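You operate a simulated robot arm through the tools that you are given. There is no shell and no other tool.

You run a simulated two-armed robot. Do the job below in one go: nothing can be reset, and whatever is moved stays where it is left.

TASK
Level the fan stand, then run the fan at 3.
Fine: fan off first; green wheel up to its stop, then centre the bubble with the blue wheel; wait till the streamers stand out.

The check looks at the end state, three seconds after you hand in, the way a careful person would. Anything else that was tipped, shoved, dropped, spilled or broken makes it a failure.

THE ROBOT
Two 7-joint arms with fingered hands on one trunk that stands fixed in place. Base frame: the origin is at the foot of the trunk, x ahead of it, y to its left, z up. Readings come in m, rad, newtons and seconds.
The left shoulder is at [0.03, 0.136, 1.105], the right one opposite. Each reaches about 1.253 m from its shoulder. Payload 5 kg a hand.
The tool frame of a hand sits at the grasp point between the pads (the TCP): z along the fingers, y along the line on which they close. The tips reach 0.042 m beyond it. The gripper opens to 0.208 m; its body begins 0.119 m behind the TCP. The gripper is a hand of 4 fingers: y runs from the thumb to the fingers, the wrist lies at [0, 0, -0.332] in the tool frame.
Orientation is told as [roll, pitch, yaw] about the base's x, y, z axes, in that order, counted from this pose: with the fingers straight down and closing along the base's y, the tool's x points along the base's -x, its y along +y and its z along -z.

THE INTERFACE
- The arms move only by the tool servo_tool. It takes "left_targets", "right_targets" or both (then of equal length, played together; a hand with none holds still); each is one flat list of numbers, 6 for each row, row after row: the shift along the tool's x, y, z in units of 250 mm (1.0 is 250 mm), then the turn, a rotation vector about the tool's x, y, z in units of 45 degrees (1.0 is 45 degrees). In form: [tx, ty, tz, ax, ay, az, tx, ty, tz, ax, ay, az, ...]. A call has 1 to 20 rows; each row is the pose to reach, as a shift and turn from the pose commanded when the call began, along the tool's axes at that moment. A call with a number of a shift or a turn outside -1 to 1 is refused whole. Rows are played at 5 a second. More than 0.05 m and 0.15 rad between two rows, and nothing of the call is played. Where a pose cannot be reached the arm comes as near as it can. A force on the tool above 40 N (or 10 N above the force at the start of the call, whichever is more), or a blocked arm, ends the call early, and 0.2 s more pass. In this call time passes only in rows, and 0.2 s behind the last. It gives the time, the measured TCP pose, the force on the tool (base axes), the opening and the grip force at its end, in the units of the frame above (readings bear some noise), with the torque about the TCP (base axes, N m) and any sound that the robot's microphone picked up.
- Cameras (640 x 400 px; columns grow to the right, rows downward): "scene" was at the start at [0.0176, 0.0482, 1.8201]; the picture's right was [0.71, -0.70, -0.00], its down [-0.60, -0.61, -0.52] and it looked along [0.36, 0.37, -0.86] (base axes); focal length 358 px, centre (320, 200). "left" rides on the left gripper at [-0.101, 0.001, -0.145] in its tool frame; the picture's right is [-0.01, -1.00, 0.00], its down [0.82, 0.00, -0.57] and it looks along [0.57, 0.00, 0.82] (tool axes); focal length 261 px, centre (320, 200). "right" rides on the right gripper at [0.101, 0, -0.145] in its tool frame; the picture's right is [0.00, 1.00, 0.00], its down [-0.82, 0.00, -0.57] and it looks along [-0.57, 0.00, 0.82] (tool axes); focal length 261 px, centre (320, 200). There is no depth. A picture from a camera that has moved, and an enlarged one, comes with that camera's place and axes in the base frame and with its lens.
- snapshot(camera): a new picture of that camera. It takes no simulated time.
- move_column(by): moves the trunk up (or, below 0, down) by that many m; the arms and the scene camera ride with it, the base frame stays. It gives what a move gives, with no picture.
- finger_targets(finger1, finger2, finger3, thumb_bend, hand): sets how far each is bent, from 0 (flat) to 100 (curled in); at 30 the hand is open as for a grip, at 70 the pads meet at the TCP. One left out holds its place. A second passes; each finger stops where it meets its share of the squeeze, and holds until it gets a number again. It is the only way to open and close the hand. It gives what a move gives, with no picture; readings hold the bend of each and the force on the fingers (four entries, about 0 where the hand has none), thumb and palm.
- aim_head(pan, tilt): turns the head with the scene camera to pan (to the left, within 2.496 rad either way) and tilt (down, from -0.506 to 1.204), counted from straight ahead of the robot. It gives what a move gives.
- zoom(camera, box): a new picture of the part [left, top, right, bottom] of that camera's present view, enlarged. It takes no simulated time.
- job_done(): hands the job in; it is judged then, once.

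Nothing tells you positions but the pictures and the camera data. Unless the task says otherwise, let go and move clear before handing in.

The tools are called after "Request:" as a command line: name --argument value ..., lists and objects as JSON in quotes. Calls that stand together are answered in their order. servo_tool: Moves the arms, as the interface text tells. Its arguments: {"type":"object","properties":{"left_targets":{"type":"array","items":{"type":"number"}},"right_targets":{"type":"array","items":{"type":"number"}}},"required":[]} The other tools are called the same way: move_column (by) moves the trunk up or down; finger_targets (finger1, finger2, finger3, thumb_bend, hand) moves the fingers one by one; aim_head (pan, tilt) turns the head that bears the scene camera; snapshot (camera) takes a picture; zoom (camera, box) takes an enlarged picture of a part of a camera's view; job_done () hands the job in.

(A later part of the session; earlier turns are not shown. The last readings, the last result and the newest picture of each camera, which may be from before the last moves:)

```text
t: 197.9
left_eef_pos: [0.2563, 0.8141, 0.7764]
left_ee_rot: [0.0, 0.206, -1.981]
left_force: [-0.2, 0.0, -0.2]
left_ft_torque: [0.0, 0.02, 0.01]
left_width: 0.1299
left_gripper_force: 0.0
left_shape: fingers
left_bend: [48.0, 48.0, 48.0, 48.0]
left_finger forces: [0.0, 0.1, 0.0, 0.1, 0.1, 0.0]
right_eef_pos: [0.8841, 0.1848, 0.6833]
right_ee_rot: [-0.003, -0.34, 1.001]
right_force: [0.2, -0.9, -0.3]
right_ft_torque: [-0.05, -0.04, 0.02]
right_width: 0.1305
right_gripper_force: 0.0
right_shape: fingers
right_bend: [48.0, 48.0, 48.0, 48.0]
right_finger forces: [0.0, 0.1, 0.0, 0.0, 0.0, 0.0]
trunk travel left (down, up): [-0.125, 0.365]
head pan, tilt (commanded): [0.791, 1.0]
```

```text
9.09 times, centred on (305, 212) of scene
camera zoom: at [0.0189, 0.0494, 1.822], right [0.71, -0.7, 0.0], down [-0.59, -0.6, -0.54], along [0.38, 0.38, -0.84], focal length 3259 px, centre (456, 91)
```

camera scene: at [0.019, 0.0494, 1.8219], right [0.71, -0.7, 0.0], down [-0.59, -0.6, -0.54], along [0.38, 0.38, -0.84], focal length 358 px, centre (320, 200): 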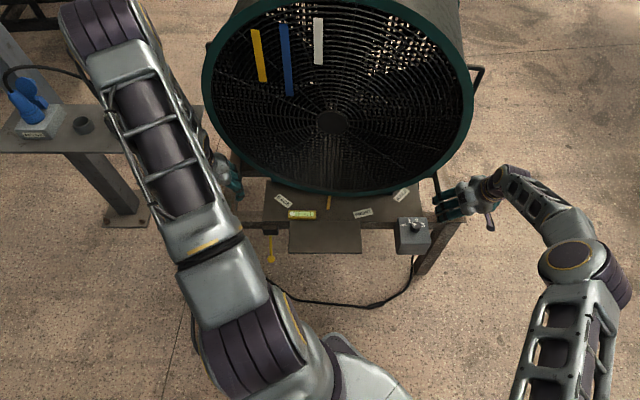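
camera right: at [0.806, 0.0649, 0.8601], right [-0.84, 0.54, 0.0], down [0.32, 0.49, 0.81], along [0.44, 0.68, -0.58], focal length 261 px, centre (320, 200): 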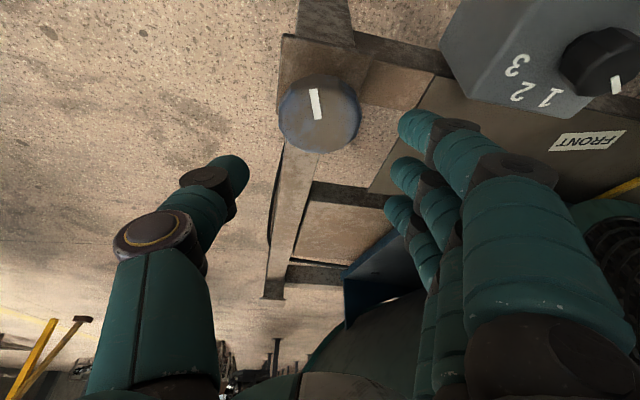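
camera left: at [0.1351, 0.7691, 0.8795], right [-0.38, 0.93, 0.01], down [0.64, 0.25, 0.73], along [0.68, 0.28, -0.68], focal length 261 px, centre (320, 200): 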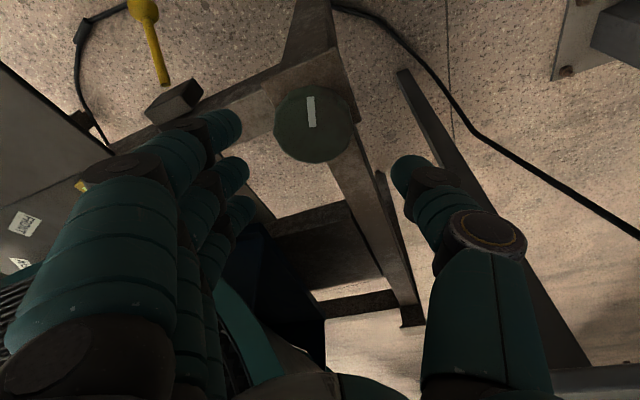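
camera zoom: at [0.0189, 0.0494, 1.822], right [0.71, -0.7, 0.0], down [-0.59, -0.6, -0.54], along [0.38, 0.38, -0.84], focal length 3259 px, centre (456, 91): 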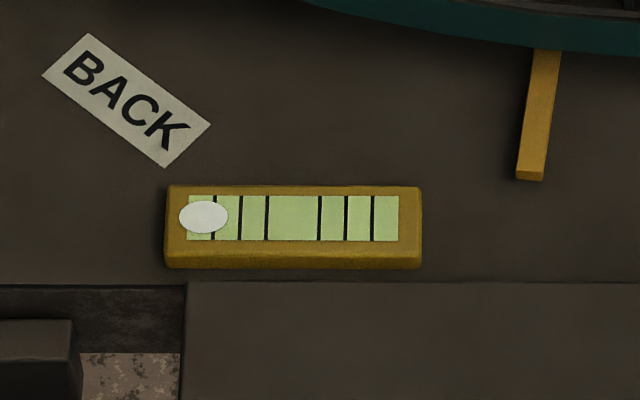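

Blue is ~138° clockwise from its stop; bubble still pinned as expected at this stage. Continuing.

Request:
finger_targets --hand "right" --finger1 62 --finger2 66 --finger3 62 --thumb_bend 66

Request:
servo_tool --right_targets '[0, 0, 0, 0.043, 0, 0.12, 0, 0, 0, 0.085, 0, 0.24, 0, 0, 0, 0.128, 0, 0.36, 0, 0, 0, 0.171, 0, 0.48, 0, 0, 0, 0.213, 0, 0.6, 0, 0, 0, 0.256, 0, 0.72]'

Request:
servo_tool --right_targets '[0, 0, 0, 0.043, 0, 0.12, 0, 0, 0, 0.085, 0, 0.24, 0, 0, 0, 0.128, 0, 0.36, 0, 0, 0, 0.171, 0, 0.48, 0, 0, 0, 0.213, 0, 0.6, 0, 0, 0, 0.256, 0, 0.72]'

Request:
zoom --camera "scene" --box '[270, 190, 340, 234]'

Request:
finger_targets --hand "right" --finger1 48 --finger2 48 --finger3 48 --thumb_bend 48

Request:
servo_tool --right_targets '[0, 0, 0, -0.043, 0, -0.12, 0, 0, 0, -0.085, 0, -0.24, 0, 0, 0, -0.128, 0, -0.36, 0, 0, 0, -0.171, 0, -0.48, 0, 0, 0, -0.213, 0, -0.6, 0, 0, 0, -0.256, 0, -0.72]'

Request:
servo_tool --right_targets '[0, 0, 0, -0.043, 0, -0.12, 0, 0, 0, -0.085, 0, -0.24, 0, 0, 0, -0.128, 0, -0.36, 0, 0, 0, -0.171, 0, -0.48, 0, 0, 0, -0.213, 0, -0.6, 0, 0, 0, -0.256, 0, -0.72]'

Request:
zoom --camera "right" --box '[220, 80, 420, 230]'

Request:
zoom --camera "scene" --box '[270, 190, 340, 234]'

```text
t: 198.9
left_eef_pos: [0.2569, 0.814, 0.7742]
left_ee_rot: [-0.002, 0.207, -1.981]
left_force: [1.0, 0.2, 0.3]
left_ft_torque: [0.0, -0.01, -0.01]
left_width: 0.1301
left_gripper_force: 0.0
left_shape: fingers
left_bend: [48.0, 48.0, 48.0, 48.0]
left_finger forces: [0.0, 0.0, 0.1, 0.1, 0.0, 0.0]
right_eef_pos: [0.8857, 0.184, 0.6837]
right_ee_rot: [-0.004, -0.341, 1.0]
right_force: [12.3, -2.2, -5.9]
right_ft_torque: [0.01, -0.08, 0.0]
right_width: 0.0684
right_gripper_force: 14.4
right_shape: fingers
right_bend: [62.0, 61.0, 62.0, 62.0]
right_finger forces: [0.1, 7.9, 0.0, 0.1, 20.4, 0.0]
trunk travel left (down, up): [-0.125, 0.365]
head pan, tilt (commanded): [0.791, 1.0]
```

```text
t: 200.3
left_eef_pos: [0.2569, 0.814, 0.7753]
left_ee_rot: [-0.001, 0.205, -1.98]
left_force: [-0.3, 0.4, -0.7]
left_ft_torque: [0.0, 0.03, 0.01]
left_width: 0.1301
left_gripper_force: 0.0
left_shape: fingers
left_bend: [48.0, 48.0, 48.0, 48.0]
left_finger forces: [0.1, 0.0, 0.0, 0.0, 0.0, 0.1]
right_eef_pos: [0.8849, 0.1838, 0.6821]
right_ee_rot: [-0.004, -0.342, 0.398]
right_force: [10.7, -8.4, -4.8]
right_ft_torque: [-0.22, -0.17, 0.08]
right_width: 0.0694
right_gripper_force: 14.2
right_shape: fingers
right_bend: [62.0, 61.0, 62.0, 62.0]
right_finger forces: [0.1, 7.8, 0.0, 0.0, 19.8, 0.1]
trunk travel left (down, up): [-0.125, 0.365]
head pan, tilt (commanded): [0.791, 1.0]
```

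```text
t: 201.7
left_eef_pos: [0.258, 0.8134, 0.7758]
left_ee_rot: [-0.001, 0.206, -1.981]
left_force: [0.1, -0.1, -0.9]
left_ft_torque: [0.01, 0.0, 0.02]
left_width: 0.13
left_gripper_force: 0.1
left_shape: fingers
left_bend: [48.0, 48.0, 48.0, 48.0]
left_finger forces: [0.0, 0.1, 0.0, 0.0, 0.0, 0.0]
right_eef_pos: [0.8837, 0.1857, 0.6828]
right_ee_rot: [-0.003, -0.342, -0.202]
right_force: [10.4, -16.6, -3.9]
right_ft_torque: [-0.36, -0.1, 0.05]
right_width: 0.0703
right_gripper_force: 14.4
right_shape: fingers
right_bend: [62.0, 62.0, 62.0, 62.0]
right_finger forces: [0.1, 8.5, 0.0, 0.1, 21.1, 0.0]
trunk travel left (down, up): [-0.125, 0.365]
head pan, tilt (commanded): [0.791, 1.0]
```

```text
9.09 times, centred on (305, 212) of scene
camera zoom: at [0.0197, 0.0488, 1.8219], right [0.71, -0.7, 0.0], down [-0.59, -0.6, -0.54], along [0.38, 0.38, -0.84], focal length 3259 px, centre (456, 91)
```

zoom: 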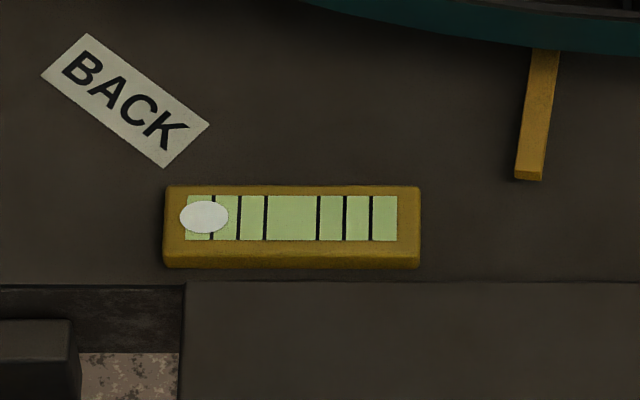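

```text
t: 202.7
left_eef_pos: [0.2551, 0.8137, 0.7764]
left_ee_rot: [-0.001, 0.208, -1.981]
left_force: [0.6, -0.2, -0.5]
left_ft_torque: [0.0, 0.01, -0.05]
left_width: 0.1306
left_gripper_force: 0.1
left_shape: fingers
left_bend: [48.0, 48.0, 48.0, 48.0]
left_finger forces: [0.0, 0.0, 0.0, 0.0, 0.0, 0.0]
right_eef_pos: [0.8838, 0.1854, 0.6846]
right_ee_rot: [-0.002, -0.345, -0.201]
right_force: [0.8, 0.5, 0.9]
right_ft_torque: [0.01, 0.0, 0.01]
right_width: 0.1303
right_gripper_force: 0.0
right_shape: fingers
right_bend: [48.0, 48.0, 48.0, 48.0]
right_finger forces: [0.0, 0.0, 0.0, 0.0, 0.0, 0.1]
trunk travel left (down, up): [-0.125, 0.365]
head pan, tilt (commanded): [0.791, 1.0]
```

```text
t: 204.1
left_eef_pos: [0.2565, 0.8139, 0.7758]
left_ee_rot: [-0.001, 0.207, -1.978]
left_force: [0.3, -0.5, -0.1]
left_ft_torque: [0.03, 0.0, 0.0]
left_width: 0.1301
left_gripper_force: 0.2
left_shape: fingers
left_bend: [48.0, 48.0, 48.0, 48.0]
left_finger forces: [0.0, 0.0, 0.0, 0.1, 0.0, 0.0]
right_eef_pos: [0.8838, 0.1863, 0.6839]
right_ee_rot: [-0.004, -0.342, 0.4]
right_force: [0.3, 0.0, 0.3]
right_ft_torque: [0.02, 0.0, 0.0]
right_width: 0.1304
right_gripper_force: 0.1
right_shape: fingers
right_bend: [48.0, 48.0, 48.0, 48.0]
right_finger forces: [0.0, 0.0, 0.0, 0.0, 0.0, 0.1]
trunk travel left (down, up): [-0.125, 0.365]
head pan, tilt (commanded): [0.791, 1.0]
```

```text
t: 205.5
left_eef_pos: [0.256, 0.8132, 0.7757]
left_ee_rot: [0.001, 0.205, -1.979]
left_force: [0.4, 0.0, -0.4]
left_ft_torque: [0.04, 0.0, 0.0]
left_width: 0.1302
left_gripper_force: 0.0
left_shape: fingers
left_bend: [48.0, 48.0, 48.0, 48.0]
left_finger forces: [0.0, 0.0, 0.0, 0.0, 0.1, 0.1]
right_eef_pos: [0.8838, 0.1844, 0.6842]
right_ee_rot: [-0.001, -0.342, 0.999]
right_force: [0.3, -0.5, -1.0]
right_ft_torque: [-0.02, -0.04, -0.01]
right_width: 0.1302
right_gripper_force: 0.1
right_shape: fingers
right_bend: [48.0, 48.0, 48.0, 48.0]
right_finger forces: [0.0, 0.0, 0.0, 0.0, 0.0, 0.0]
trunk travel left (down, up): [-0.125, 0.365]
head pan, tilt (commanded): [0.791, 1.0]
```

```text
2.67 times, centred on (320, 155) of right
camera zoom: at [0.8051, 0.0636, 0.7865], right [-0.84, 0.54, 0.0], down [0.32, 0.49, 0.81], along [0.44, 0.68, -0.58], focal length 695 px, centre (320, 320)
```

zoom: 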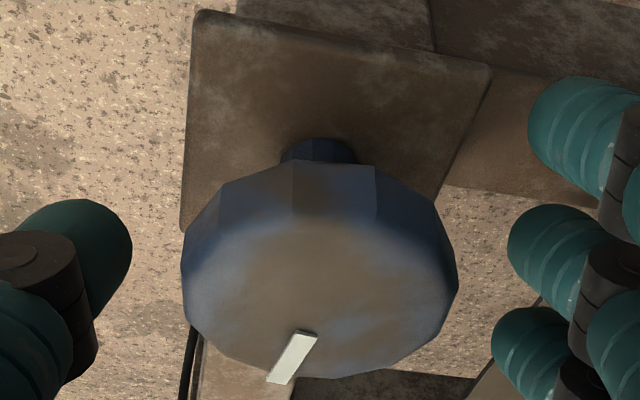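

```text
9.09 times, centred on (305, 212) of scene
camera zoom: at [0.0189, 0.0494, 1.822], right [0.71, -0.7, 0.0], down [-0.59, -0.6, -0.54], along [0.38, 0.38, -0.84], focal length 3259 px, centre (456, 91)
```

zoom: 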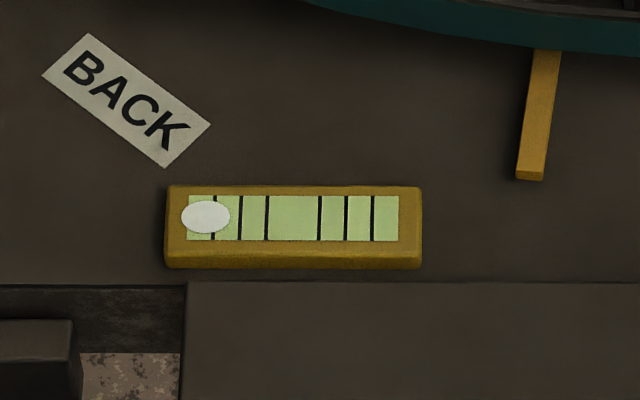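

The bubble has just started to leave the left end. Roughly 145° more clockwise should centre it; continuing.

Request:
finger_targets --hand "right" --finger1 62 --finger2 66 --finger3 62 --thumb_bend 66

Request:
servo_tool --right_targets '[0, 0, 0, 0.043, 0, 0.12, 0, 0, 0, 0.085, 0, 0.24, 0, 0, 0, 0.128, 0, 0.36, 0, 0, 0, 0.171, 0, 0.48, 0, 0, 0, 0.213, 0, 0.6, 0, 0, 0, 0.256, 0, 0.72]'

Request:
zoom --camera "scene" --box '[270, 190, 340, 234]'

Request:
servo_tool --right_targets '[0, 0, 0, 0.043, 0, 0.12, 0, 0, 0, 0.085, 0, 0.24, 0, 0, 0, 0.128, 0, 0.36, 0, 0, 0, 0.171, 0, 0.48, 0, 0, 0, 0.213, 0, 0.6, 0, 0, 0, 0.256, 0, 0.72]'

Request:
zoom --camera "scene" --box '[270, 190, 340, 234]'

Request:
finger_targets --hand "right" --finger1 48 --finger2 48 --finger3 48 --thumb_bend 48

Request:
servo_tool --right_targets '[0, 0, 0, -0.043, 0, -0.12, 0, 0, 0, -0.085, 0, -0.24, 0, 0, 0, -0.128, 0, -0.36, 0, 0, 0, -0.171, 0, -0.48, 0, 0, 0, -0.213, 0, -0.6, 0, 0, 0, -0.256, 0, -0.72]'

Request:
servo_tool --right_targets '[0, 0, 0, -0.043, 0, -0.12, 0, 0, 0, -0.085, 0, -0.24, 0, 0, 0, -0.128, 0, -0.36, 0, 0, 0, -0.171, 0, -0.48, 0, 0, 0, -0.213, 0, -0.6, 0, 0, 0, -0.256, 0, -0.72]'

Request:
zoom --camera "right" --box '[220, 80, 420, 230]'

Request:
zoom --camera "scene" --box '[270, 190, 340, 234]'

```text
t: 206.5
left_eef_pos: [0.2581, 0.8117, 0.7753]
left_ee_rot: [0.001, 0.205, -1.98]
left_force: [1.0, -0.5, -0.9]
left_ft_torque: [0.04, 0.02, -0.02]
left_width: 0.1304
left_gripper_force: 0.0
left_shape: fingers
left_bend: [48.0, 48.0, 48.0, 48.0]
left_finger forces: [0.0, 0.1, 0.1, 0.0, 0.0, 0.0]
right_eef_pos: [0.8857, 0.1847, 0.6839]
right_ee_rot: [-0.002, -0.34, 1.0]
right_force: [12.2, -2.9, -5.8]
right_ft_torque: [-0.1, -0.15, -0.01]
right_width: 0.0684
right_gripper_force: 14.6
right_shape: fingers
right_bend: [62.0, 61.0, 62.0, 62.0]
right_finger forces: [0.1, 7.8, 0.0, 0.0, 20.6, 0.1]
trunk travel left (down, up): [-0.125, 0.365]
head pan, tilt (commanded): [0.791, 1.0]
```

```text
t: 207.9
left_eef_pos: [0.2579, 0.8132, 0.7745]
left_ee_rot: [-0.003, 0.205, -1.982]
left_force: [-0.7, -0.3, -0.8]
left_ft_torque: [-0.03, 0.0, -0.02]
left_width: 0.1304
left_gripper_force: 0.1
left_shape: fingers
left_bend: [48.0, 48.0, 48.0, 48.0]
left_finger forces: [0.0, 0.1, 0.0, 0.0, 0.1, 0.1]
right_eef_pos: [0.8842, 0.1854, 0.6831]
right_ee_rot: [-0.005, -0.343, 0.397]
right_force: [11.2, -9.6, -2.7]
right_ft_torque: [-0.31, -0.2, 0.06]
right_width: 0.0697
right_gripper_force: 14.0
right_shape: fingers
right_bend: [62.0, 61.0, 62.0, 62.0]
right_finger forces: [0.2, 7.8, 0.0, 0.0, 20.5, 0.1]
trunk travel left (down, up): [-0.125, 0.365]
head pan, tilt (commanded): [0.791, 1.0]
```

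```text
9.09 times, centred on (305, 212) of scene
camera zoom: at [0.0198, 0.0494, 1.822], right [0.71, -0.7, 0.0], down [-0.59, -0.6, -0.54], along [0.38, 0.38, -0.84], focal length 3259 px, centre (456, 91)
```

zoom: 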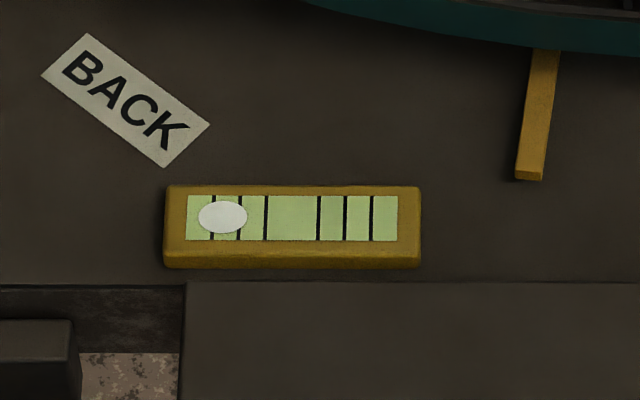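

```text
t: 209.3
left_eef_pos: [0.258, 0.8131, 0.7759]
left_ee_rot: [-0.001, 0.204, -1.98]
left_force: [0.7, 0.8, 0.7]
left_ft_torque: [0.01, 0.01, 0.0]
left_width: 0.1303
left_gripper_force: 0.1
left_shape: fingers
left_bend: [48.0, 48.0, 48.0, 48.0]
left_finger forces: [0.1, 0.1, 0.1, 0.0, 0.0, 0.0]
right_eef_pos: [0.8833, 0.1844, 0.6827]
right_ee_rot: [-0.003, -0.344, -0.201]
right_force: [12.0, -14.0, -1.6]
right_ft_torque: [-0.37, -0.15, 0.03]
right_width: 0.0695
right_gripper_force: 13.3
right_shape: fingers
right_bend: [62.0, 61.0, 62.0, 62.0]
right_finger forces: [0.0, 9.1, 0.0, 0.1, 18.7, 0.0]
trunk travel left (down, up): [-0.125, 0.365]
head pan, tilt (commanded): [0.791, 1.0]
```

```text
9.09 times, centred on (305, 212) of scene
camera zoom: at [0.0196, 0.0489, 1.822], right [0.71, -0.7, 0.0], down [-0.59, -0.6, -0.54], along [0.38, 0.38, -0.84], focal length 3259 px, centre (456, 91)
```

zoom: 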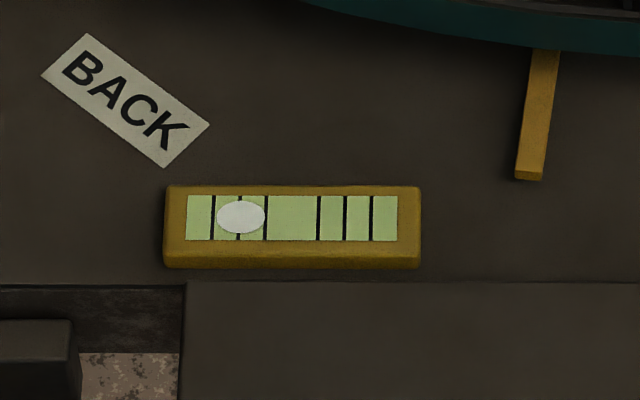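

```text
t: 210.3
left_eef_pos: [0.2567, 0.8143, 0.7747]
left_ee_rot: [0.001, 0.205, -1.981]
left_force: [0.2, -0.1, 0.2]
left_ft_torque: [0.01, 0.02, 0.03]
left_width: 0.1303
left_gripper_force: 0.1
left_shape: fingers
left_bend: [48.0, 48.0, 48.0, 48.0]
left_finger forces: [0.0, 0.1, 0.0, 0.1, 0.0, 0.0]
right_eef_pos: [0.8839, 0.1855, 0.6833]
right_ee_rot: [-0.001, -0.344, -0.2]
right_force: [-0.9, -0.5, 0.4]
right_ft_torque: [0.03, -0.02, 0.01]
right_width: 0.1299
right_gripper_force: 0.0
right_shape: fingers
right_bend: [48.0, 48.0, 48.0, 48.0]
right_finger forces: [0.0, 0.0, 0.0, 0.0, 0.0, 0.1]
trunk travel left (down, up): [-0.125, 0.365]
head pan, tilt (commanded): [0.791, 1.0]
```

```text
t: 211.7
left_eef_pos: [0.2551, 0.8134, 0.7754]
left_ee_rot: [-0.002, 0.206, -1.98]
left_force: [-0.8, 0.4, 0.0]
left_ft_torque: [0.0, 0.01, 0.02]
left_width: 0.1301
left_gripper_force: 0.1
left_shape: fingers
left_bend: [48.0, 48.0, 48.0, 48.0]
left_finger forces: [0.0, 0.0, 0.0, 0.1, 0.1, 0.0]
right_eef_pos: [0.8836, 0.1864, 0.6843]
right_ee_rot: [-0.003, -0.343, 0.402]
right_force: [1.0, -0.3, 0.0]
right_ft_torque: [-0.02, -0.02, -0.01]
right_width: 0.1303
right_gripper_force: 0.0
right_shape: fingers
right_bend: [48.0, 48.0, 48.0, 48.0]
right_finger forces: [0.0, 0.1, 0.0, 0.0, 0.1, 0.0]
trunk travel left (down, up): [-0.125, 0.365]
head pan, tilt (commanded): [0.791, 1.0]
```

```text
t: 213.1
left_eef_pos: [0.2575, 0.8129, 0.7752]
left_ee_rot: [-0.001, 0.207, -1.981]
left_force: [0.1, -0.4, 0.6]
left_ft_torque: [0.01, -0.02, 0.02]
left_width: 0.1301
left_gripper_force: 0.1
left_shape: fingers
left_bend: [48.0, 48.0, 48.0, 48.0]
left_finger forces: [0.0, 0.1, 0.0, 0.1, 0.1, 0.0]
right_eef_pos: [0.8828, 0.1851, 0.6834]
right_ee_rot: [-0.001, -0.342, 1.0]
right_force: [-0.3, 0.6, 0.7]
right_ft_torque: [-0.08, -0.03, 0.0]
right_width: 0.1304
right_gripper_force: 0.0
right_shape: fingers
right_bend: [48.0, 48.0, 48.0, 48.0]
right_finger forces: [0.0, 0.1, 0.0, 0.0, 0.0, 0.0]
trunk travel left (down, up): [-0.125, 0.365]
head pan, tilt (commanded): [0.791, 1.0]
```

```text
2.67 times, centred on (320, 155) of right
camera zoom: at [0.8052, 0.0639, 0.786], right [-0.84, 0.54, 0.0], down [0.32, 0.49, 0.81], along [0.44, 0.68, -0.58], focal length 695 px, centre (320, 320)
```

zoom: 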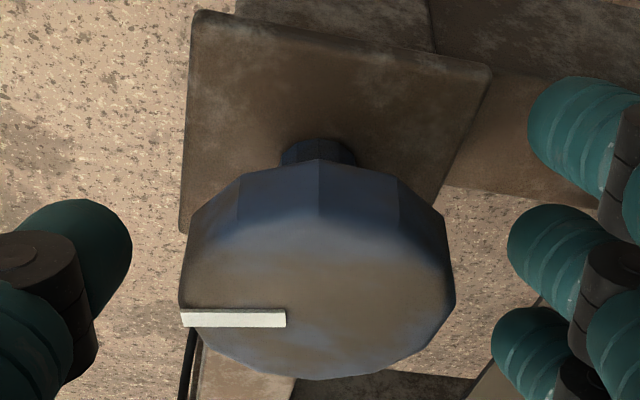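

```text
9.09 times, centred on (305, 212) of scene
camera zoom: at [0.0189, 0.0494, 1.822], right [0.71, -0.7, 0.0], down [-0.59, -0.6, -0.54], along [0.38, 0.38, -0.84], focal length 3259 px, centre (456, 91)
```

zoom: 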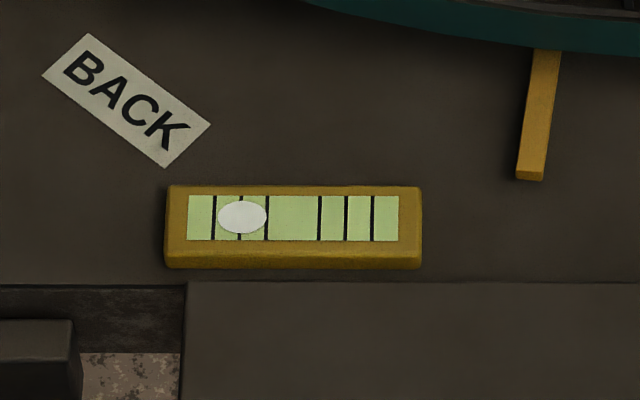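

The bubble moves right ~0.54 px per degree; it needs about 94° more clockwise to sit between the centre lines. One more full stroke, then a fine one.

Request:
finger_targets --hand "right" --finger1 62 --finger2 66 --finger3 62 --thumb_bend 66

Request:
servo_tool --right_targets '[0, 0, 0, 0.043, 0, 0.12, 0, 0, 0, 0.085, 0, 0.24, 0, 0, 0, 0.128, 0, 0.36, 0, 0, 0, 0.171, 0, 0.48, 0, 0, 0, 0.213, 0, 0.6, 0, 0, 0, 0.256, 0, 0.72]'

Request:
servo_tool --right_targets '[0, 0, 0, 0.043, 0, 0.12, 0, 0, 0, 0.085, 0, 0.24, 0, 0, 0, 0.128, 0, 0.36, 0, 0, 0, 0.171, 0, 0.48, 0, 0, 0, 0.213, 0, 0.6, 0, 0, 0, 0.256, 0, 0.72]'

Request:
finger_targets --hand "right" --finger1 48 --finger2 48 --finger3 48 --thumb_bend 48

Request:
zoom --camera "scene" --box '[270, 190, 340, 234]'

Request:
servo_tool --right_targets '[0, 0, 0, -0.043, 0, -0.12, 0, 0, 0, -0.085, 0, -0.24, 0, 0, 0, -0.128, 0, -0.36, 0, 0, 0, -0.171, 0, -0.48, 0, 0, 0, -0.213, 0, -0.6, 0, 0, 0, -0.256, 0, -0.72]'

Request:
zoom --camera "right" --box '[220, 80, 420, 230]'

```text
t: 214.1
left_eef_pos: [0.2583, 0.8123, 0.7771]
left_ee_rot: [-0.001, 0.205, -1.982]
left_force: [-0.5, 0.3, 0.1]
left_ft_torque: [0.04, 0.02, 0.04]
left_width: 0.1303
left_gripper_force: 0.1
left_shape: fingers
left_bend: [48.0, 48.0, 48.0, 48.0]
left_finger forces: [0.0, 0.0, 0.0, 0.1, 0.0, 0.0]
right_eef_pos: [0.8849, 0.1853, 0.6835]
right_ee_rot: [-0.004, -0.34, 1.0]
right_force: [13.0, -2.0, -6.5]
right_ft_torque: [-0.05, -0.11, -0.03]
right_width: 0.0681
right_gripper_force: 13.5
right_shape: fingers
right_bend: [62.0, 61.0, 62.0, 62.0]
right_finger forces: [0.0, 7.7, 0.1, 0.0, 20.5, 0.0]
trunk travel left (down, up): [-0.125, 0.365]
head pan, tilt (commanded): [0.791, 1.0]
```

```text
t: 215.5
left_eef_pos: [0.2571, 0.8131, 0.7749]
left_ee_rot: [-0.001, 0.206, -1.98]
left_force: [-0.2, 0.1, -0.6]
left_ft_torque: [-0.01, -0.03, 0.01]
left_width: 0.1303
left_gripper_force: 0.0
left_shape: fingers
left_bend: [48.0, 48.0, 48.0, 48.0]
left_finger forces: [0.0, 0.0, 0.0, 0.1, 0.0, 0.1]
right_eef_pos: [0.8853, 0.1849, 0.6826]
right_ee_rot: [-0.003, -0.34, 0.399]
right_force: [12.1, -7.1, -3.8]
right_ft_torque: [-0.2, -0.26, 0.07]
right_width: 0.0693
right_gripper_force: 13.9
right_shape: fingers
right_bend: [62.0, 61.0, 62.0, 62.0]
right_finger forces: [0.1, 8.3, 0.0, 0.0, 19.4, 0.0]
trunk travel left (down, up): [-0.125, 0.365]
head pan, tilt (commanded): [0.791, 1.0]
```

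```text
t: 216.9
left_eef_pos: [0.2572, 0.8134, 0.7758]
left_ee_rot: [-0.003, 0.208, -1.98]
left_force: [0.8, 0.0, 0.7]
left_ft_torque: [0.03, -0.01, -0.01]
left_width: 0.1301
left_gripper_force: 0.0
left_shape: fingers
left_bend: [48.0, 48.0, 48.0, 48.0]
left_finger forces: [0.0, 0.0, 0.0, 0.0, 0.0, 0.0]
right_eef_pos: [0.8838, 0.1845, 0.6826]
right_ee_rot: [-0.003, -0.342, -0.202]
right_force: [12.4, -15.4, -4.4]
right_ft_torque: [-0.33, -0.18, 0.04]
right_width: 0.0692
right_gripper_force: 14.7
right_shape: fingers
right_bend: [62.0, 61.0, 62.0, 62.0]
right_finger forces: [0.1, 9.0, 0.1, 0.0, 19.9, 0.0]
trunk travel left (down, up): [-0.125, 0.365]
head pan, tilt (commanded): [0.791, 1.0]
```

```text
t: 217.9
left_eef_pos: [0.2567, 0.8141, 0.7756]
left_ee_rot: [0.0, 0.207, -1.981]
left_force: [0.8, -0.5, 0.5]
left_ft_torque: [0.01, 0.01, 0.0]
left_width: 0.1302
left_gripper_force: 0.1
left_shape: fingers
left_bend: [48.0, 48.0, 48.0, 48.0]
left_finger forces: [0.0, 0.0, 0.0, 0.1, 0.1, 0.0]
right_eef_pos: [0.8836, 0.1859, 0.6827]
right_ee_rot: [-0.001, -0.345, -0.2]
right_force: [0.4, -0.8, 0.8]
right_ft_torque: [0.0, 0.0, 0.0]
right_width: 0.1298
right_gripper_force: 0.0
right_shape: fingers
right_bend: [48.0, 48.0, 48.0, 48.0]
right_finger forces: [0.0, 0.1, 0.0, 0.0, 0.0, 0.0]
trunk travel left (down, up): [-0.125, 0.365]
head pan, tilt (commanded): [0.791, 1.0]
```

```text
9.09 times, centred on (305, 212) of scene
camera zoom: at [0.0189, 0.0495, 1.822], right [0.71, -0.7, 0.0], down [-0.59, -0.6, -0.54], along [0.38, 0.38, -0.84], focal length 3259 px, centre (456, 91)
```

zoom: 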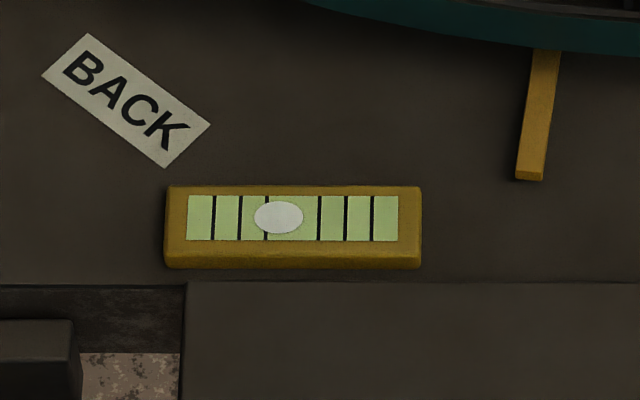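

```text
t: 219.3
left_eef_pos: [0.2557, 0.8129, 0.7756]
left_ee_rot: [0.001, 0.207, -1.98]
left_force: [-0.6, -0.3, 1.3]
left_ft_torque: [0.03, -0.07, -0.03]
left_width: 0.1304
left_gripper_force: 0.1
left_shape: fingers
left_bend: [48.0, 48.0, 48.0, 48.0]
left_finger forces: [0.0, 0.0, 0.1, 0.1, 0.1, 0.1]
right_eef_pos: [0.8834, 0.1856, 0.6837]
right_ee_rot: [-0.003, -0.342, 0.402]
right_force: [-0.4, 0.1, 0.1]
right_ft_torque: [0.01, 0.01, -0.03]
right_width: 0.1304
right_gripper_force: 0.1
right_shape: fingers
right_bend: [48.0, 48.0, 48.0, 48.0]
right_finger forces: [0.0, 0.0, 0.1, 0.1, 0.0, 0.1]
trunk travel left (down, up): [-0.125, 0.365]
head pan, tilt (commanded): [0.791, 1.0]
```

```text
2.67 times, centred on (320, 155) of right
camera zoom: at [0.7514, 0.1291, 0.7859], right [-0.39, 0.92, 0.0], down [0.54, 0.22, 0.81], along [0.75, 0.31, -0.58], focal length 695 px, centre (320, 320)
```

zoom: 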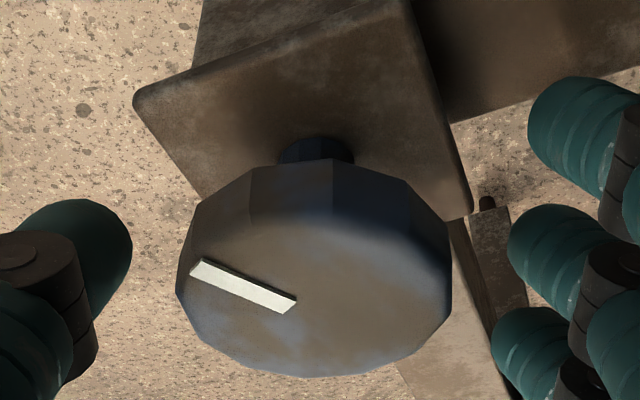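

Bubble is at 278 px, centre is 293 px, so about 27° more. Gripping and turning 26°.

Request:
finger_targets --hand "right" --finger1 62 --finger2 66 --finger3 62 --thumb_bend 66

Request:
servo_tool --right_targets '[0, 0, 0, 0.04, 0, 0.112, 0, 0, 0, 0.08, 0, 0.225, 0, 0, 0, 0.12, 0, 0.337, 0, 0, 0, 0.16, 0, 0.45, 0, 0, 0, 0.194, 0, 0.545]'

Request:
zoom --camera "scene" --box '[285, 200, 325, 225]'

Request:
zoom --camera "scene" --box '[270, 190, 340, 234]'

```text
t: 220.3
left_eef_pos: [0.258, 0.8138, 0.7748]
left_ee_rot: [-0.002, 0.206, -1.98]
left_force: [-0.2, 0.6, -0.6]
left_ft_torque: [0.0, 0.01, 0.01]
left_width: 0.1302
left_gripper_force: 0.1
left_shape: fingers
left_bend: [48.0, 48.0, 48.0, 48.0]
left_finger forces: [0.1, 0.0, 0.1, 0.0, 0.0, 0.1]
right_eef_pos: [0.8847, 0.1829, 0.6833]
right_ee_rot: [-0.004, -0.342, 0.398]
right_force: [8.6, -9.2, -7.0]
right_ft_torque: [-0.15, -0.12, 0.02]
right_width: 0.0683
right_gripper_force: 14.2
right_shape: fingers
right_bend: [62.0, 61.0, 62.0, 63.0]
right_finger forces: [0.1, 7.7, 0.0, 0.0, 20.7, 0.0]
trunk travel left (down, up): [-0.125, 0.365]
head pan, tilt (commanded): [0.791, 1.0]
```

```text
t: 221.5
left_eef_pos: [0.2583, 0.8131, 0.7755]
left_ee_rot: [-0.002, 0.205, -1.982]
left_force: [0.4, 0.0, -0.8]
left_ft_torque: [-0.01, 0.0, 0.03]
left_width: 0.1303
left_gripper_force: 0.0
left_shape: fingers
left_bend: [48.0, 48.0, 48.0, 48.0]
left_finger forces: [0.0, 0.0, 0.0, 0.0, 0.0, 0.1]
right_eef_pos: [0.8842, 0.184, 0.6826]
right_ee_rot: [-0.002, -0.342, -0.056]
right_force: [10.5, -14.0, -8.6]
right_ft_torque: [-0.25, -0.09, 0.03]
right_width: 0.0693
right_gripper_force: 14.9
right_shape: fingers
right_bend: [62.0, 61.0, 62.0, 62.0]
right_finger forces: [0.1, 9.1, 0.0, 0.0, 21.2, 0.0]
trunk travel left (down, up): [-0.125, 0.365]
head pan, tilt (commanded): [0.791, 1.0]
```

```text
16.00 times, centred on (305, 212) of scene
camera zoom: at [0.02, 0.049, 1.8219], right [0.71, -0.7, 0.0], down [-0.59, -0.6, -0.54], along [0.38, 0.38, -0.84], focal length 5736 px, centre (560, 0)
```

zoom: 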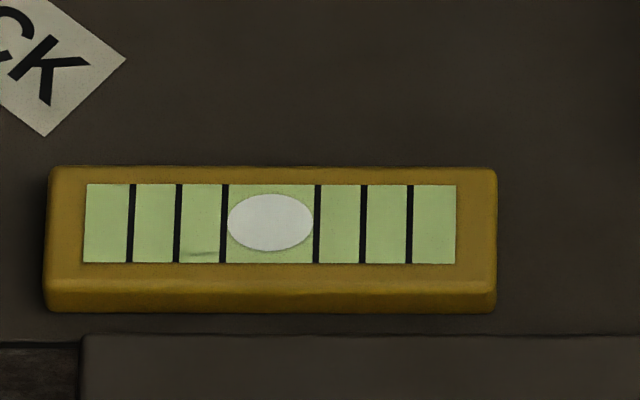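

```text
9.09 times, centred on (305, 212) of scene
camera zoom: at [0.02, 0.049, 1.8219], right [0.71, -0.7, 0.0], down [-0.59, -0.6, -0.54], along [0.38, 0.38, -0.84], focal length 3259 px, centre (456, 91)
```

zoom: 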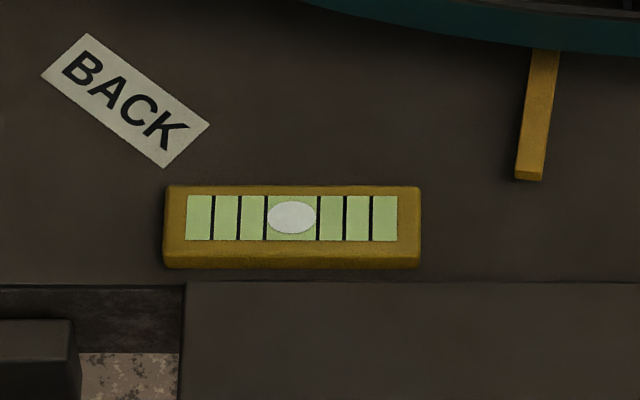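

The bubble is exactly centred between the inner lines. I'll release the blue wheel, lift straight up and verify it stays.

Request:
finger_targets --hand "right" --finger1 48 --finger2 48 --finger3 48 --thumb_bend 48

Request:
servo_tool --right_targets '[-0.03, 0, -0.085, 0, 0, 0, -0.06, 0, -0.17, 0, 0, 0, -0.09, 0, -0.255, 0, 0, 0, -0.12, 0, -0.34, 0, 0, 0, -0.15, 0, -0.42, 0, 0, 0]'

Request:
zoom --camera "scene" --box '[285, 200, 325, 225]'

Request:
snapshot --camera "right"

Request:
snapshot --camera "scene"

```text
t: 222.5
left_eef_pos: [0.2569, 0.8131, 0.7748]
left_ee_rot: [-0.002, 0.206, -1.98]
left_force: [-0.3, -0.2, 0.8]
left_ft_torque: [0.04, -0.01, 0.0]
left_width: 0.1304
left_gripper_force: 0.1
left_shape: fingers
left_bend: [48.0, 48.0, 48.0, 48.0]
left_finger forces: [0.0, 0.0, 0.1, 0.0, 0.1, 0.0]
right_eef_pos: [0.884, 0.1859, 0.6829]
right_ee_rot: [-0.001, -0.343, -0.057]
right_force: [0.1, -0.2, 0.4]
right_ft_torque: [0.03, 0.02, 0.02]
right_width: 0.1302
right_gripper_force: 0.2
right_shape: fingers
right_bend: [48.0, 48.0, 48.0, 48.0]
right_finger forces: [0.0, 0.0, 0.0, 0.1, 0.0, 0.1]
trunk travel left (down, up): [-0.125, 0.365]
head pan, tilt (commanded): [0.791, 1.0]
```

```text
t: 223.7
left_eef_pos: [0.2561, 0.8133, 0.7759]
left_ee_rot: [0.0, 0.205, -1.98]
left_force: [-0.8, 0.6, 0.1]
left_ft_torque: [-0.01, -0.03, -0.03]
left_width: 0.1303
left_gripper_force: 0.1
left_shape: fingers
left_bend: [48.0, 48.0, 48.0, 48.0]
left_finger forces: [0.1, 0.1, 0.0, 0.0, 0.0, 0.0]
right_eef_pos: [0.8829, 0.1861, 0.7933]
right_ee_rot: [-0.002, -0.345, -0.054]
right_force: [-0.9, -0.8, -1.1]
right_ft_torque: [-0.01, -0.17, 0.0]
right_width: 0.13
right_gripper_force: 0.1
right_shape: fingers
right_bend: [48.0, 48.0, 48.0, 48.0]
right_finger forces: [0.0, 0.1, 0.0, 0.0, 0.0, 0.0]
trunk travel left (down, up): [-0.125, 0.365]
head pan, tilt (commanded): [0.791, 1.0]
```

```text
16.00 times, centred on (305, 212) of scene
camera zoom: at [0.0181, 0.0492, 1.822], right [0.71, -0.7, 0.0], down [-0.59, -0.6, -0.54], along [0.38, 0.38, -0.84], focal length 5736 px, centre (560, 0)
```

zoom: 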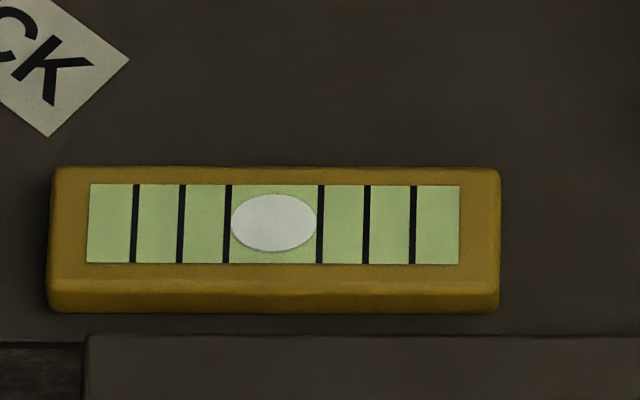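

```text
taken
camera right: at [0.7386, 0.1925, 0.8967], right [0.06, 1.0, 0.0], down [0.58, -0.03, 0.81], along [0.81, -0.05, -0.58], focal length 261 px, centre (320, 200)
```

right: 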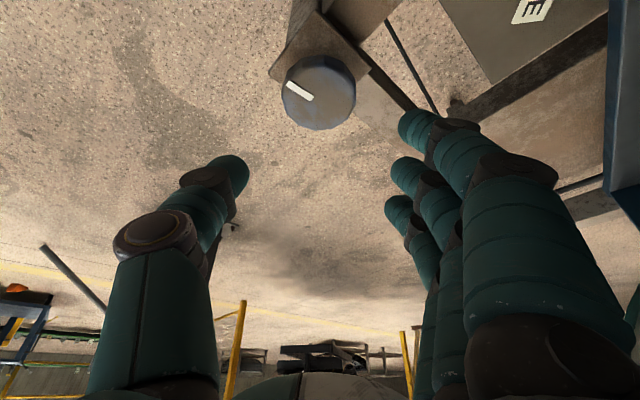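

```text
taken
camera scene: at [0.0181, 0.0492, 1.822], right [0.71, -0.7, 0.0], down [-0.59, -0.6, -0.54], along [0.38, 0.38, -0.84], focal length 358 px, centre (320, 200)
```

scene: 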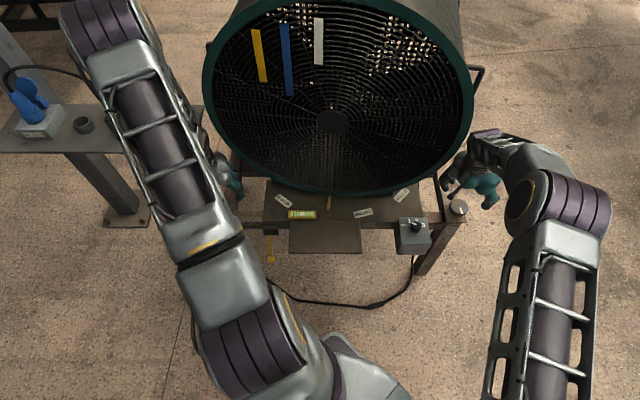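

The bubble stays centred after release. Now I'll move the right hand back, straighten it and yaw it for a clockwise turn of the control knob.

Request:
servo_tool --right_targets '[-0.05, 0, -0.14, 0, 0, 0, 0.05, -0.03, -0.2, 0, 0.08, 0, 0.18, -0.06, -0.26, 0, 0.16, 0, 0.31, -0.09, -0.32, 0, 0.24, 0, 0.43, -0.12, -0.38, 0, 0.32, 0, 0.551, -0.156, -0.453, 0, 0.4, 0, 0.551, -0.156, -0.453, 0, 0.44, 0]'

Request:
servo_tool --right_targets '[0, 0, 0, 0, 0, -0.16, 0, 0, 0, 0, 0, -0.32, 0, 0, 0, 0, 0, -0.48, 0, 0, 0, 0, 0, -0.64, 0, 0, 0, 0, 0, -0.8, 0, 0, 0, 0, 0, -0.96]'

Request:
servo_tool --right_targets '[0, 0, 0, 0, 0, -0.16, 0, 0, 0, 0, 0, -0.32, 0, 0, 0, 0, 0, -0.48, 0, 0, 0, 0, 0, -0.64, 0, 0, 0, 0, 0, -0.8, 0, 0, 0, 0, 0, -0.96]'

Request:
snapshot --camera "right"

Request:
snapshot --camera "scene"

```text
t: 225.3
left_eef_pos: [0.2583, 0.8137, 0.7744]
left_ee_rot: [-0.001, 0.207, -1.981]
left_force: [-0.1, -0.2, 0.2]
left_ft_torque: [0.04, 0.04, 0.04]
left_width: 0.1301
left_gripper_force: 0.0
left_shape: fingers
left_bend: [48.0, 48.0, 48.0, 48.0]
left_finger forces: [0.1, 0.0, 0.0, 0.0, 0.0, 0.0]
right_eef_pos: [0.7143, 0.1558, 0.8543]
right_ee_rot: [-0.003, 0.003, -0.056]
right_force: [0.4, 0.2, -0.4]
right_ft_torque: [-0.05, 0.09, -0.03]
right_width: 0.1303
right_gripper_force: 0.1
right_shape: fingers
right_bend: [48.0, 48.0, 48.0, 48.0]
right_finger forces: [0.1, 0.0, 0.1, 0.1, 0.0, 0.0]
trunk travel left (down, up): [-0.125, 0.365]
head pan, tilt (commanded): [0.791, 1.0]
```

```text
t: 226.7
left_eef_pos: [0.2572, 0.8133, 0.7755]
left_ee_rot: [-0.001, 0.207, -1.979]
left_force: [0.7, -0.8, 0.4]
left_ft_torque: [0.03, 0.03, 0.01]
left_width: 0.1303
left_gripper_force: 0.0
left_shape: fingers
left_bend: [48.0, 48.0, 48.0, 48.0]
left_finger forces: [0.0, 0.0, 0.0, 0.0, 0.1, 0.1]
right_eef_pos: [0.7131, 0.1557, 0.8548]
right_ee_rot: [-0.001, 0.002, 0.698]
right_force: [0.5, 1.2, 0.5]
right_ft_torque: [0.0, -0.01, -0.01]
right_width: 0.1302
right_gripper_force: 0.0
right_shape: fingers
right_bend: [48.0, 48.0, 48.0, 48.0]
right_finger forces: [0.1, 0.1, 0.0, 0.1, 0.0, 0.0]
trunk travel left (down, up): [-0.125, 0.365]
head pan, tilt (commanded): [0.791, 1.0]
```

```text
t: 228.1
left_eef_pos: [0.2567, 0.8137, 0.7765]
left_ee_rot: [0.001, 0.206, -1.98]
left_force: [0.3, -0.3, -0.2]
left_ft_torque: [-0.03, -0.01, 0.01]
left_width: 0.1302
left_gripper_force: 0.1
left_shape: fingers
left_bend: [48.0, 48.0, 48.0, 48.0]
left_finger forces: [0.0, 0.0, 0.0, 0.0, 0.0, 0.0]
right_eef_pos: [0.7138, 0.1566, 0.8554]
right_ee_rot: [0.003, 0.003, 1.453]
right_force: [0.3, -0.4, 0.6]
right_ft_torque: [0.03, 0.01, 0.0]
right_width: 0.1303
right_gripper_force: 0.2
right_shape: fingers
right_bend: [48.0, 48.0, 48.0, 48.0]
right_finger forces: [0.0, 0.1, 0.0, 0.0, 0.0, 0.0]
trunk travel left (down, up): [-0.125, 0.365]
head pan, tilt (commanded): [0.791, 1.0]
```

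```text
taken
camera right: at [0.7016, 0.0556, 1.0], right [-0.99, 0.12, 0.0], down [0.1, 0.82, 0.57], along [0.07, 0.57, -0.82], focal length 261 px, centre (320, 200)
```

right: 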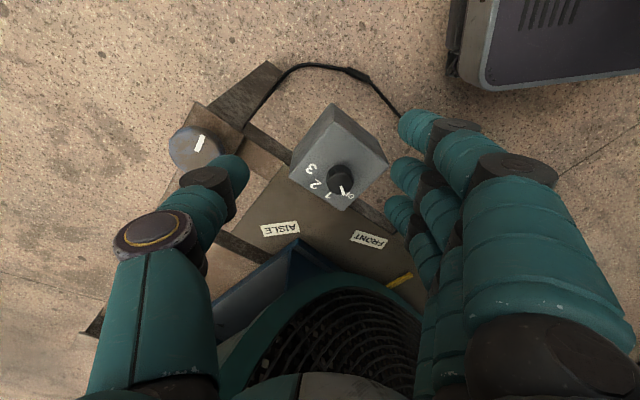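

```text
taken
camera scene: at [0.0188, 0.0495, 1.822], right [0.71, -0.7, 0.0], down [-0.59, -0.6, -0.54], along [0.38, 0.38, -0.84], focal length 358 px, centre (320, 200)
```

scene: 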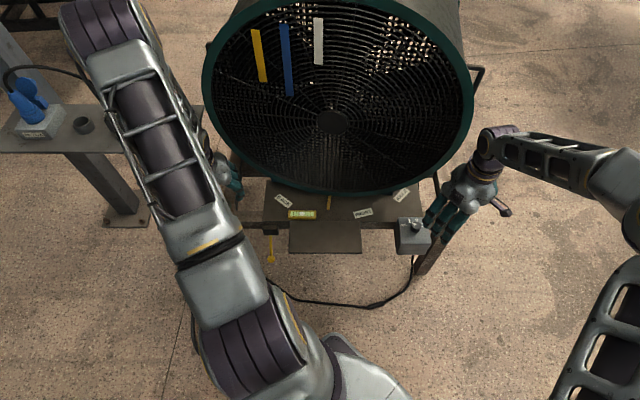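

I'll narrow the fingers, yaw a bit more and move over the knob; refined knob centre is about (0.697, 0.244).

Request:
finger_targets --hand "right" --finger1 60 --finger2 62 --finger3 60 --thumb_bend 62

Request:
servo_tool --right_targets '[-0.06, 0.02, 0.02, 0, 0, -0.12, -0.14, 0.045, 0.08, 0, 0, -0.24, -0.22, 0.07, 0.16, 0, 0, -0.36, -0.3, 0.095, 0.26, 0, 0, -0.467, -0.339, 0.108, 0.36, 0, 0, -0.467, -0.339, 0.108, 0.44, 0, 0, -0.467]'

Request:
zoom --camera "right" --box '[220, 80, 420, 230]'

Request:
snapshot --camera "right"

```text
t: 229.1
left_eef_pos: [0.2569, 0.8129, 0.7737]
left_ee_rot: [0.0, 0.205, -1.981]
left_force: [-0.4, 0.4, 0.4]
left_ft_torque: [0.02, -0.01, 0.0]
left_width: 0.1303
left_gripper_force: 0.1
left_shape: fingers
left_bend: [48.0, 48.0, 48.0, 48.0]
left_finger forces: [0.0, 0.0, 0.0, 0.0, 0.1, 0.1]
right_eef_pos: [0.7141, 0.1567, 0.8543]
right_ee_rot: [0.002, 0.0, 1.453]
right_force: [-0.3, 0.8, 0.7]
right_ft_torque: [-0.02, 0.01, 0.03]
right_width: 0.0674
right_gripper_force: 0.0
right_shape: fingers
right_bend: [60.0, 62.0, 60.0, 62.0]
right_finger forces: [0.0, 0.0, 0.0, 0.0, 0.1, 0.0]
trunk travel left (down, up): [-0.125, 0.365]
head pan, tilt (commanded): [0.791, 1.0]
```

```text
t: 230.5
left_eef_pos: [0.257, 0.8135, 0.7752]
left_ee_rot: [0.0, 0.205, -1.981]
left_force: [0.2, -0.4, 0.3]
left_ft_torque: [0.02, 0.04, 0.0]
left_width: 0.1302
left_gripper_force: 0.0
left_shape: fingers
left_bend: [48.0, 48.0, 48.0, 48.0]
left_finger forces: [0.0, 0.1, 0.0, 0.0, 0.0, 0.0]
right_eef_pos: [0.6965, 0.2436, 0.746]
right_ee_rot: [0.003, 0.002, 1.82]
right_force: [0.7, 0.6, -0.1]
right_ft_torque: [-0.02, 0.08, 0.0]
right_width: 0.0675
right_gripper_force: 0.1
right_shape: fingers
right_bend: [60.0, 62.0, 60.0, 62.0]
right_finger forces: [0.1, 0.0, 0.0, 0.0, 0.0, 0.0]
trunk travel left (down, up): [-0.125, 0.365]
head pan, tilt (commanded): [0.791, 1.0]
```

```text
2.67 times, centred on (320, 155) of right
camera zoom: at [0.7208, 0.1454, 0.8901], right [-0.97, -0.24, 0.0], down [-0.2, 0.8, 0.57], along [-0.14, 0.55, -0.82], focal length 695 px, centre (320, 320)
```

zoom: 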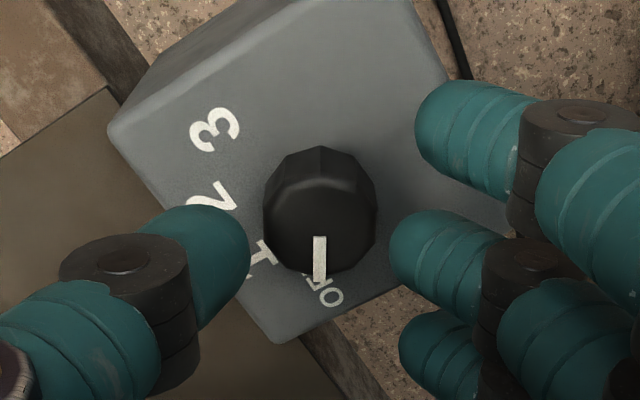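

```text
taken
camera right: at [0.7208, 0.1454, 0.8901], right [-0.97, -0.24, 0.0], down [-0.2, 0.8, 0.57], along [-0.14, 0.55, -0.82], focal length 261 px, centre (320, 200)
```

right: 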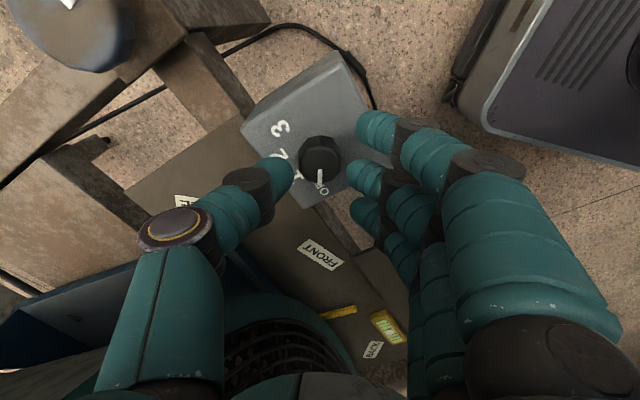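

The knob is laterally centred under the hand and still at OFF. Lowering and closing on it.

Request:
servo_tool --right_targets '[-0.006, 0, 0.05, 0, 0, 0, -0.012, 0, 0.1, 0, 0, 0, -0.012, 0, 0.132, 0, 0, 0]'

Request:
finger_targets --hand "right" --finger1 66 --finger2 72 --finger3 66 --thumb_bend 72

Request:
zoom --camera "right" --box '[220, 100, 420, 250]'

```text
t: 231.3
left_eef_pos: [0.2583, 0.8138, 0.7757]
left_ee_rot: [0.0, 0.204, -1.98]
left_force: [0.5, 0.1, -0.2]
left_ft_torque: [0.03, -0.01, 0.03]
left_width: 0.1304
left_gripper_force: 0.0
left_shape: fingers
left_bend: [48.0, 48.0, 48.0, 48.0]
left_finger forces: [0.1, 0.0, 0.0, 0.0, 0.0, 0.1]
right_eef_pos: [0.6951, 0.2478, 0.7121]
right_ee_rot: [0.004, 0.001, 1.82]
right_force: [-0.2, 0.1, -0.2]
right_ft_torque: [-0.02, 0.04, -0.01]
right_width: 0.0675
right_gripper_force: 0.1
right_shape: fingers
right_bend: [60.0, 62.0, 60.0, 62.0]
right_finger forces: [0.0, 0.0, 0.1, 0.1, 0.1, 0.0]
trunk travel left (down, up): [-0.125, 0.365]
head pan, tilt (commanded): [0.791, 1.0]
```

```text
t: 232.3
left_eef_pos: [0.2574, 0.8135, 0.7753]
left_ee_rot: [-0.003, 0.205, -1.981]
left_force: [0.1, 0.2, -0.3]
left_ft_torque: [0.0, 0.01, -0.06]
left_width: 0.1302
left_gripper_force: 0.1
left_shape: fingers
left_bend: [48.0, 48.0, 48.0, 48.0]
left_finger forces: [0.0, 0.1, 0.0, 0.0, 0.0, 0.0]
right_eef_pos: [0.6948, 0.2475, 0.7116]
right_ee_rot: [0.001, 0.0, 1.818]
right_force: [10.8, 4.5, -7.9]
right_ft_torque: [0.13, -0.08, 0.03]
right_width: 0.0496
right_gripper_force: 14.1
right_shape: fingers
right_bend: [66.0, 64.0, 66.0, 66.0]
right_finger forces: [0.0, 9.4, 0.0, 0.0, 19.9, 0.0]
trunk travel left (down, up): [-0.125, 0.365]
head pan, tilt (commanded): [0.791, 1.0]
```

```text
2.67 times, centred on (320, 175) of right
camera zoom: at [0.7201, 0.1485, 0.8567], right [-0.97, -0.24, 0.0], down [-0.2, 0.8, 0.57], along [-0.14, 0.55, -0.82], focal length 695 px, centre (320, 267)
```

zoom: 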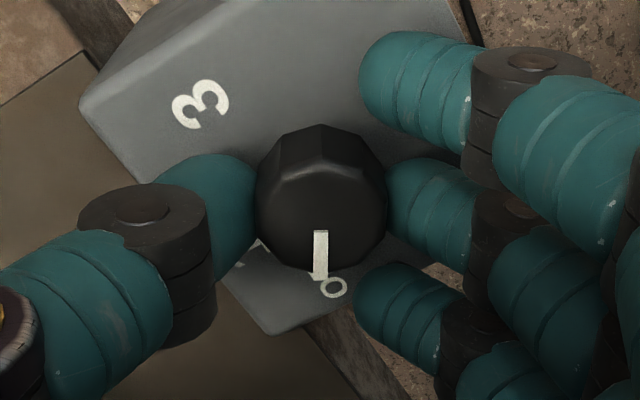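

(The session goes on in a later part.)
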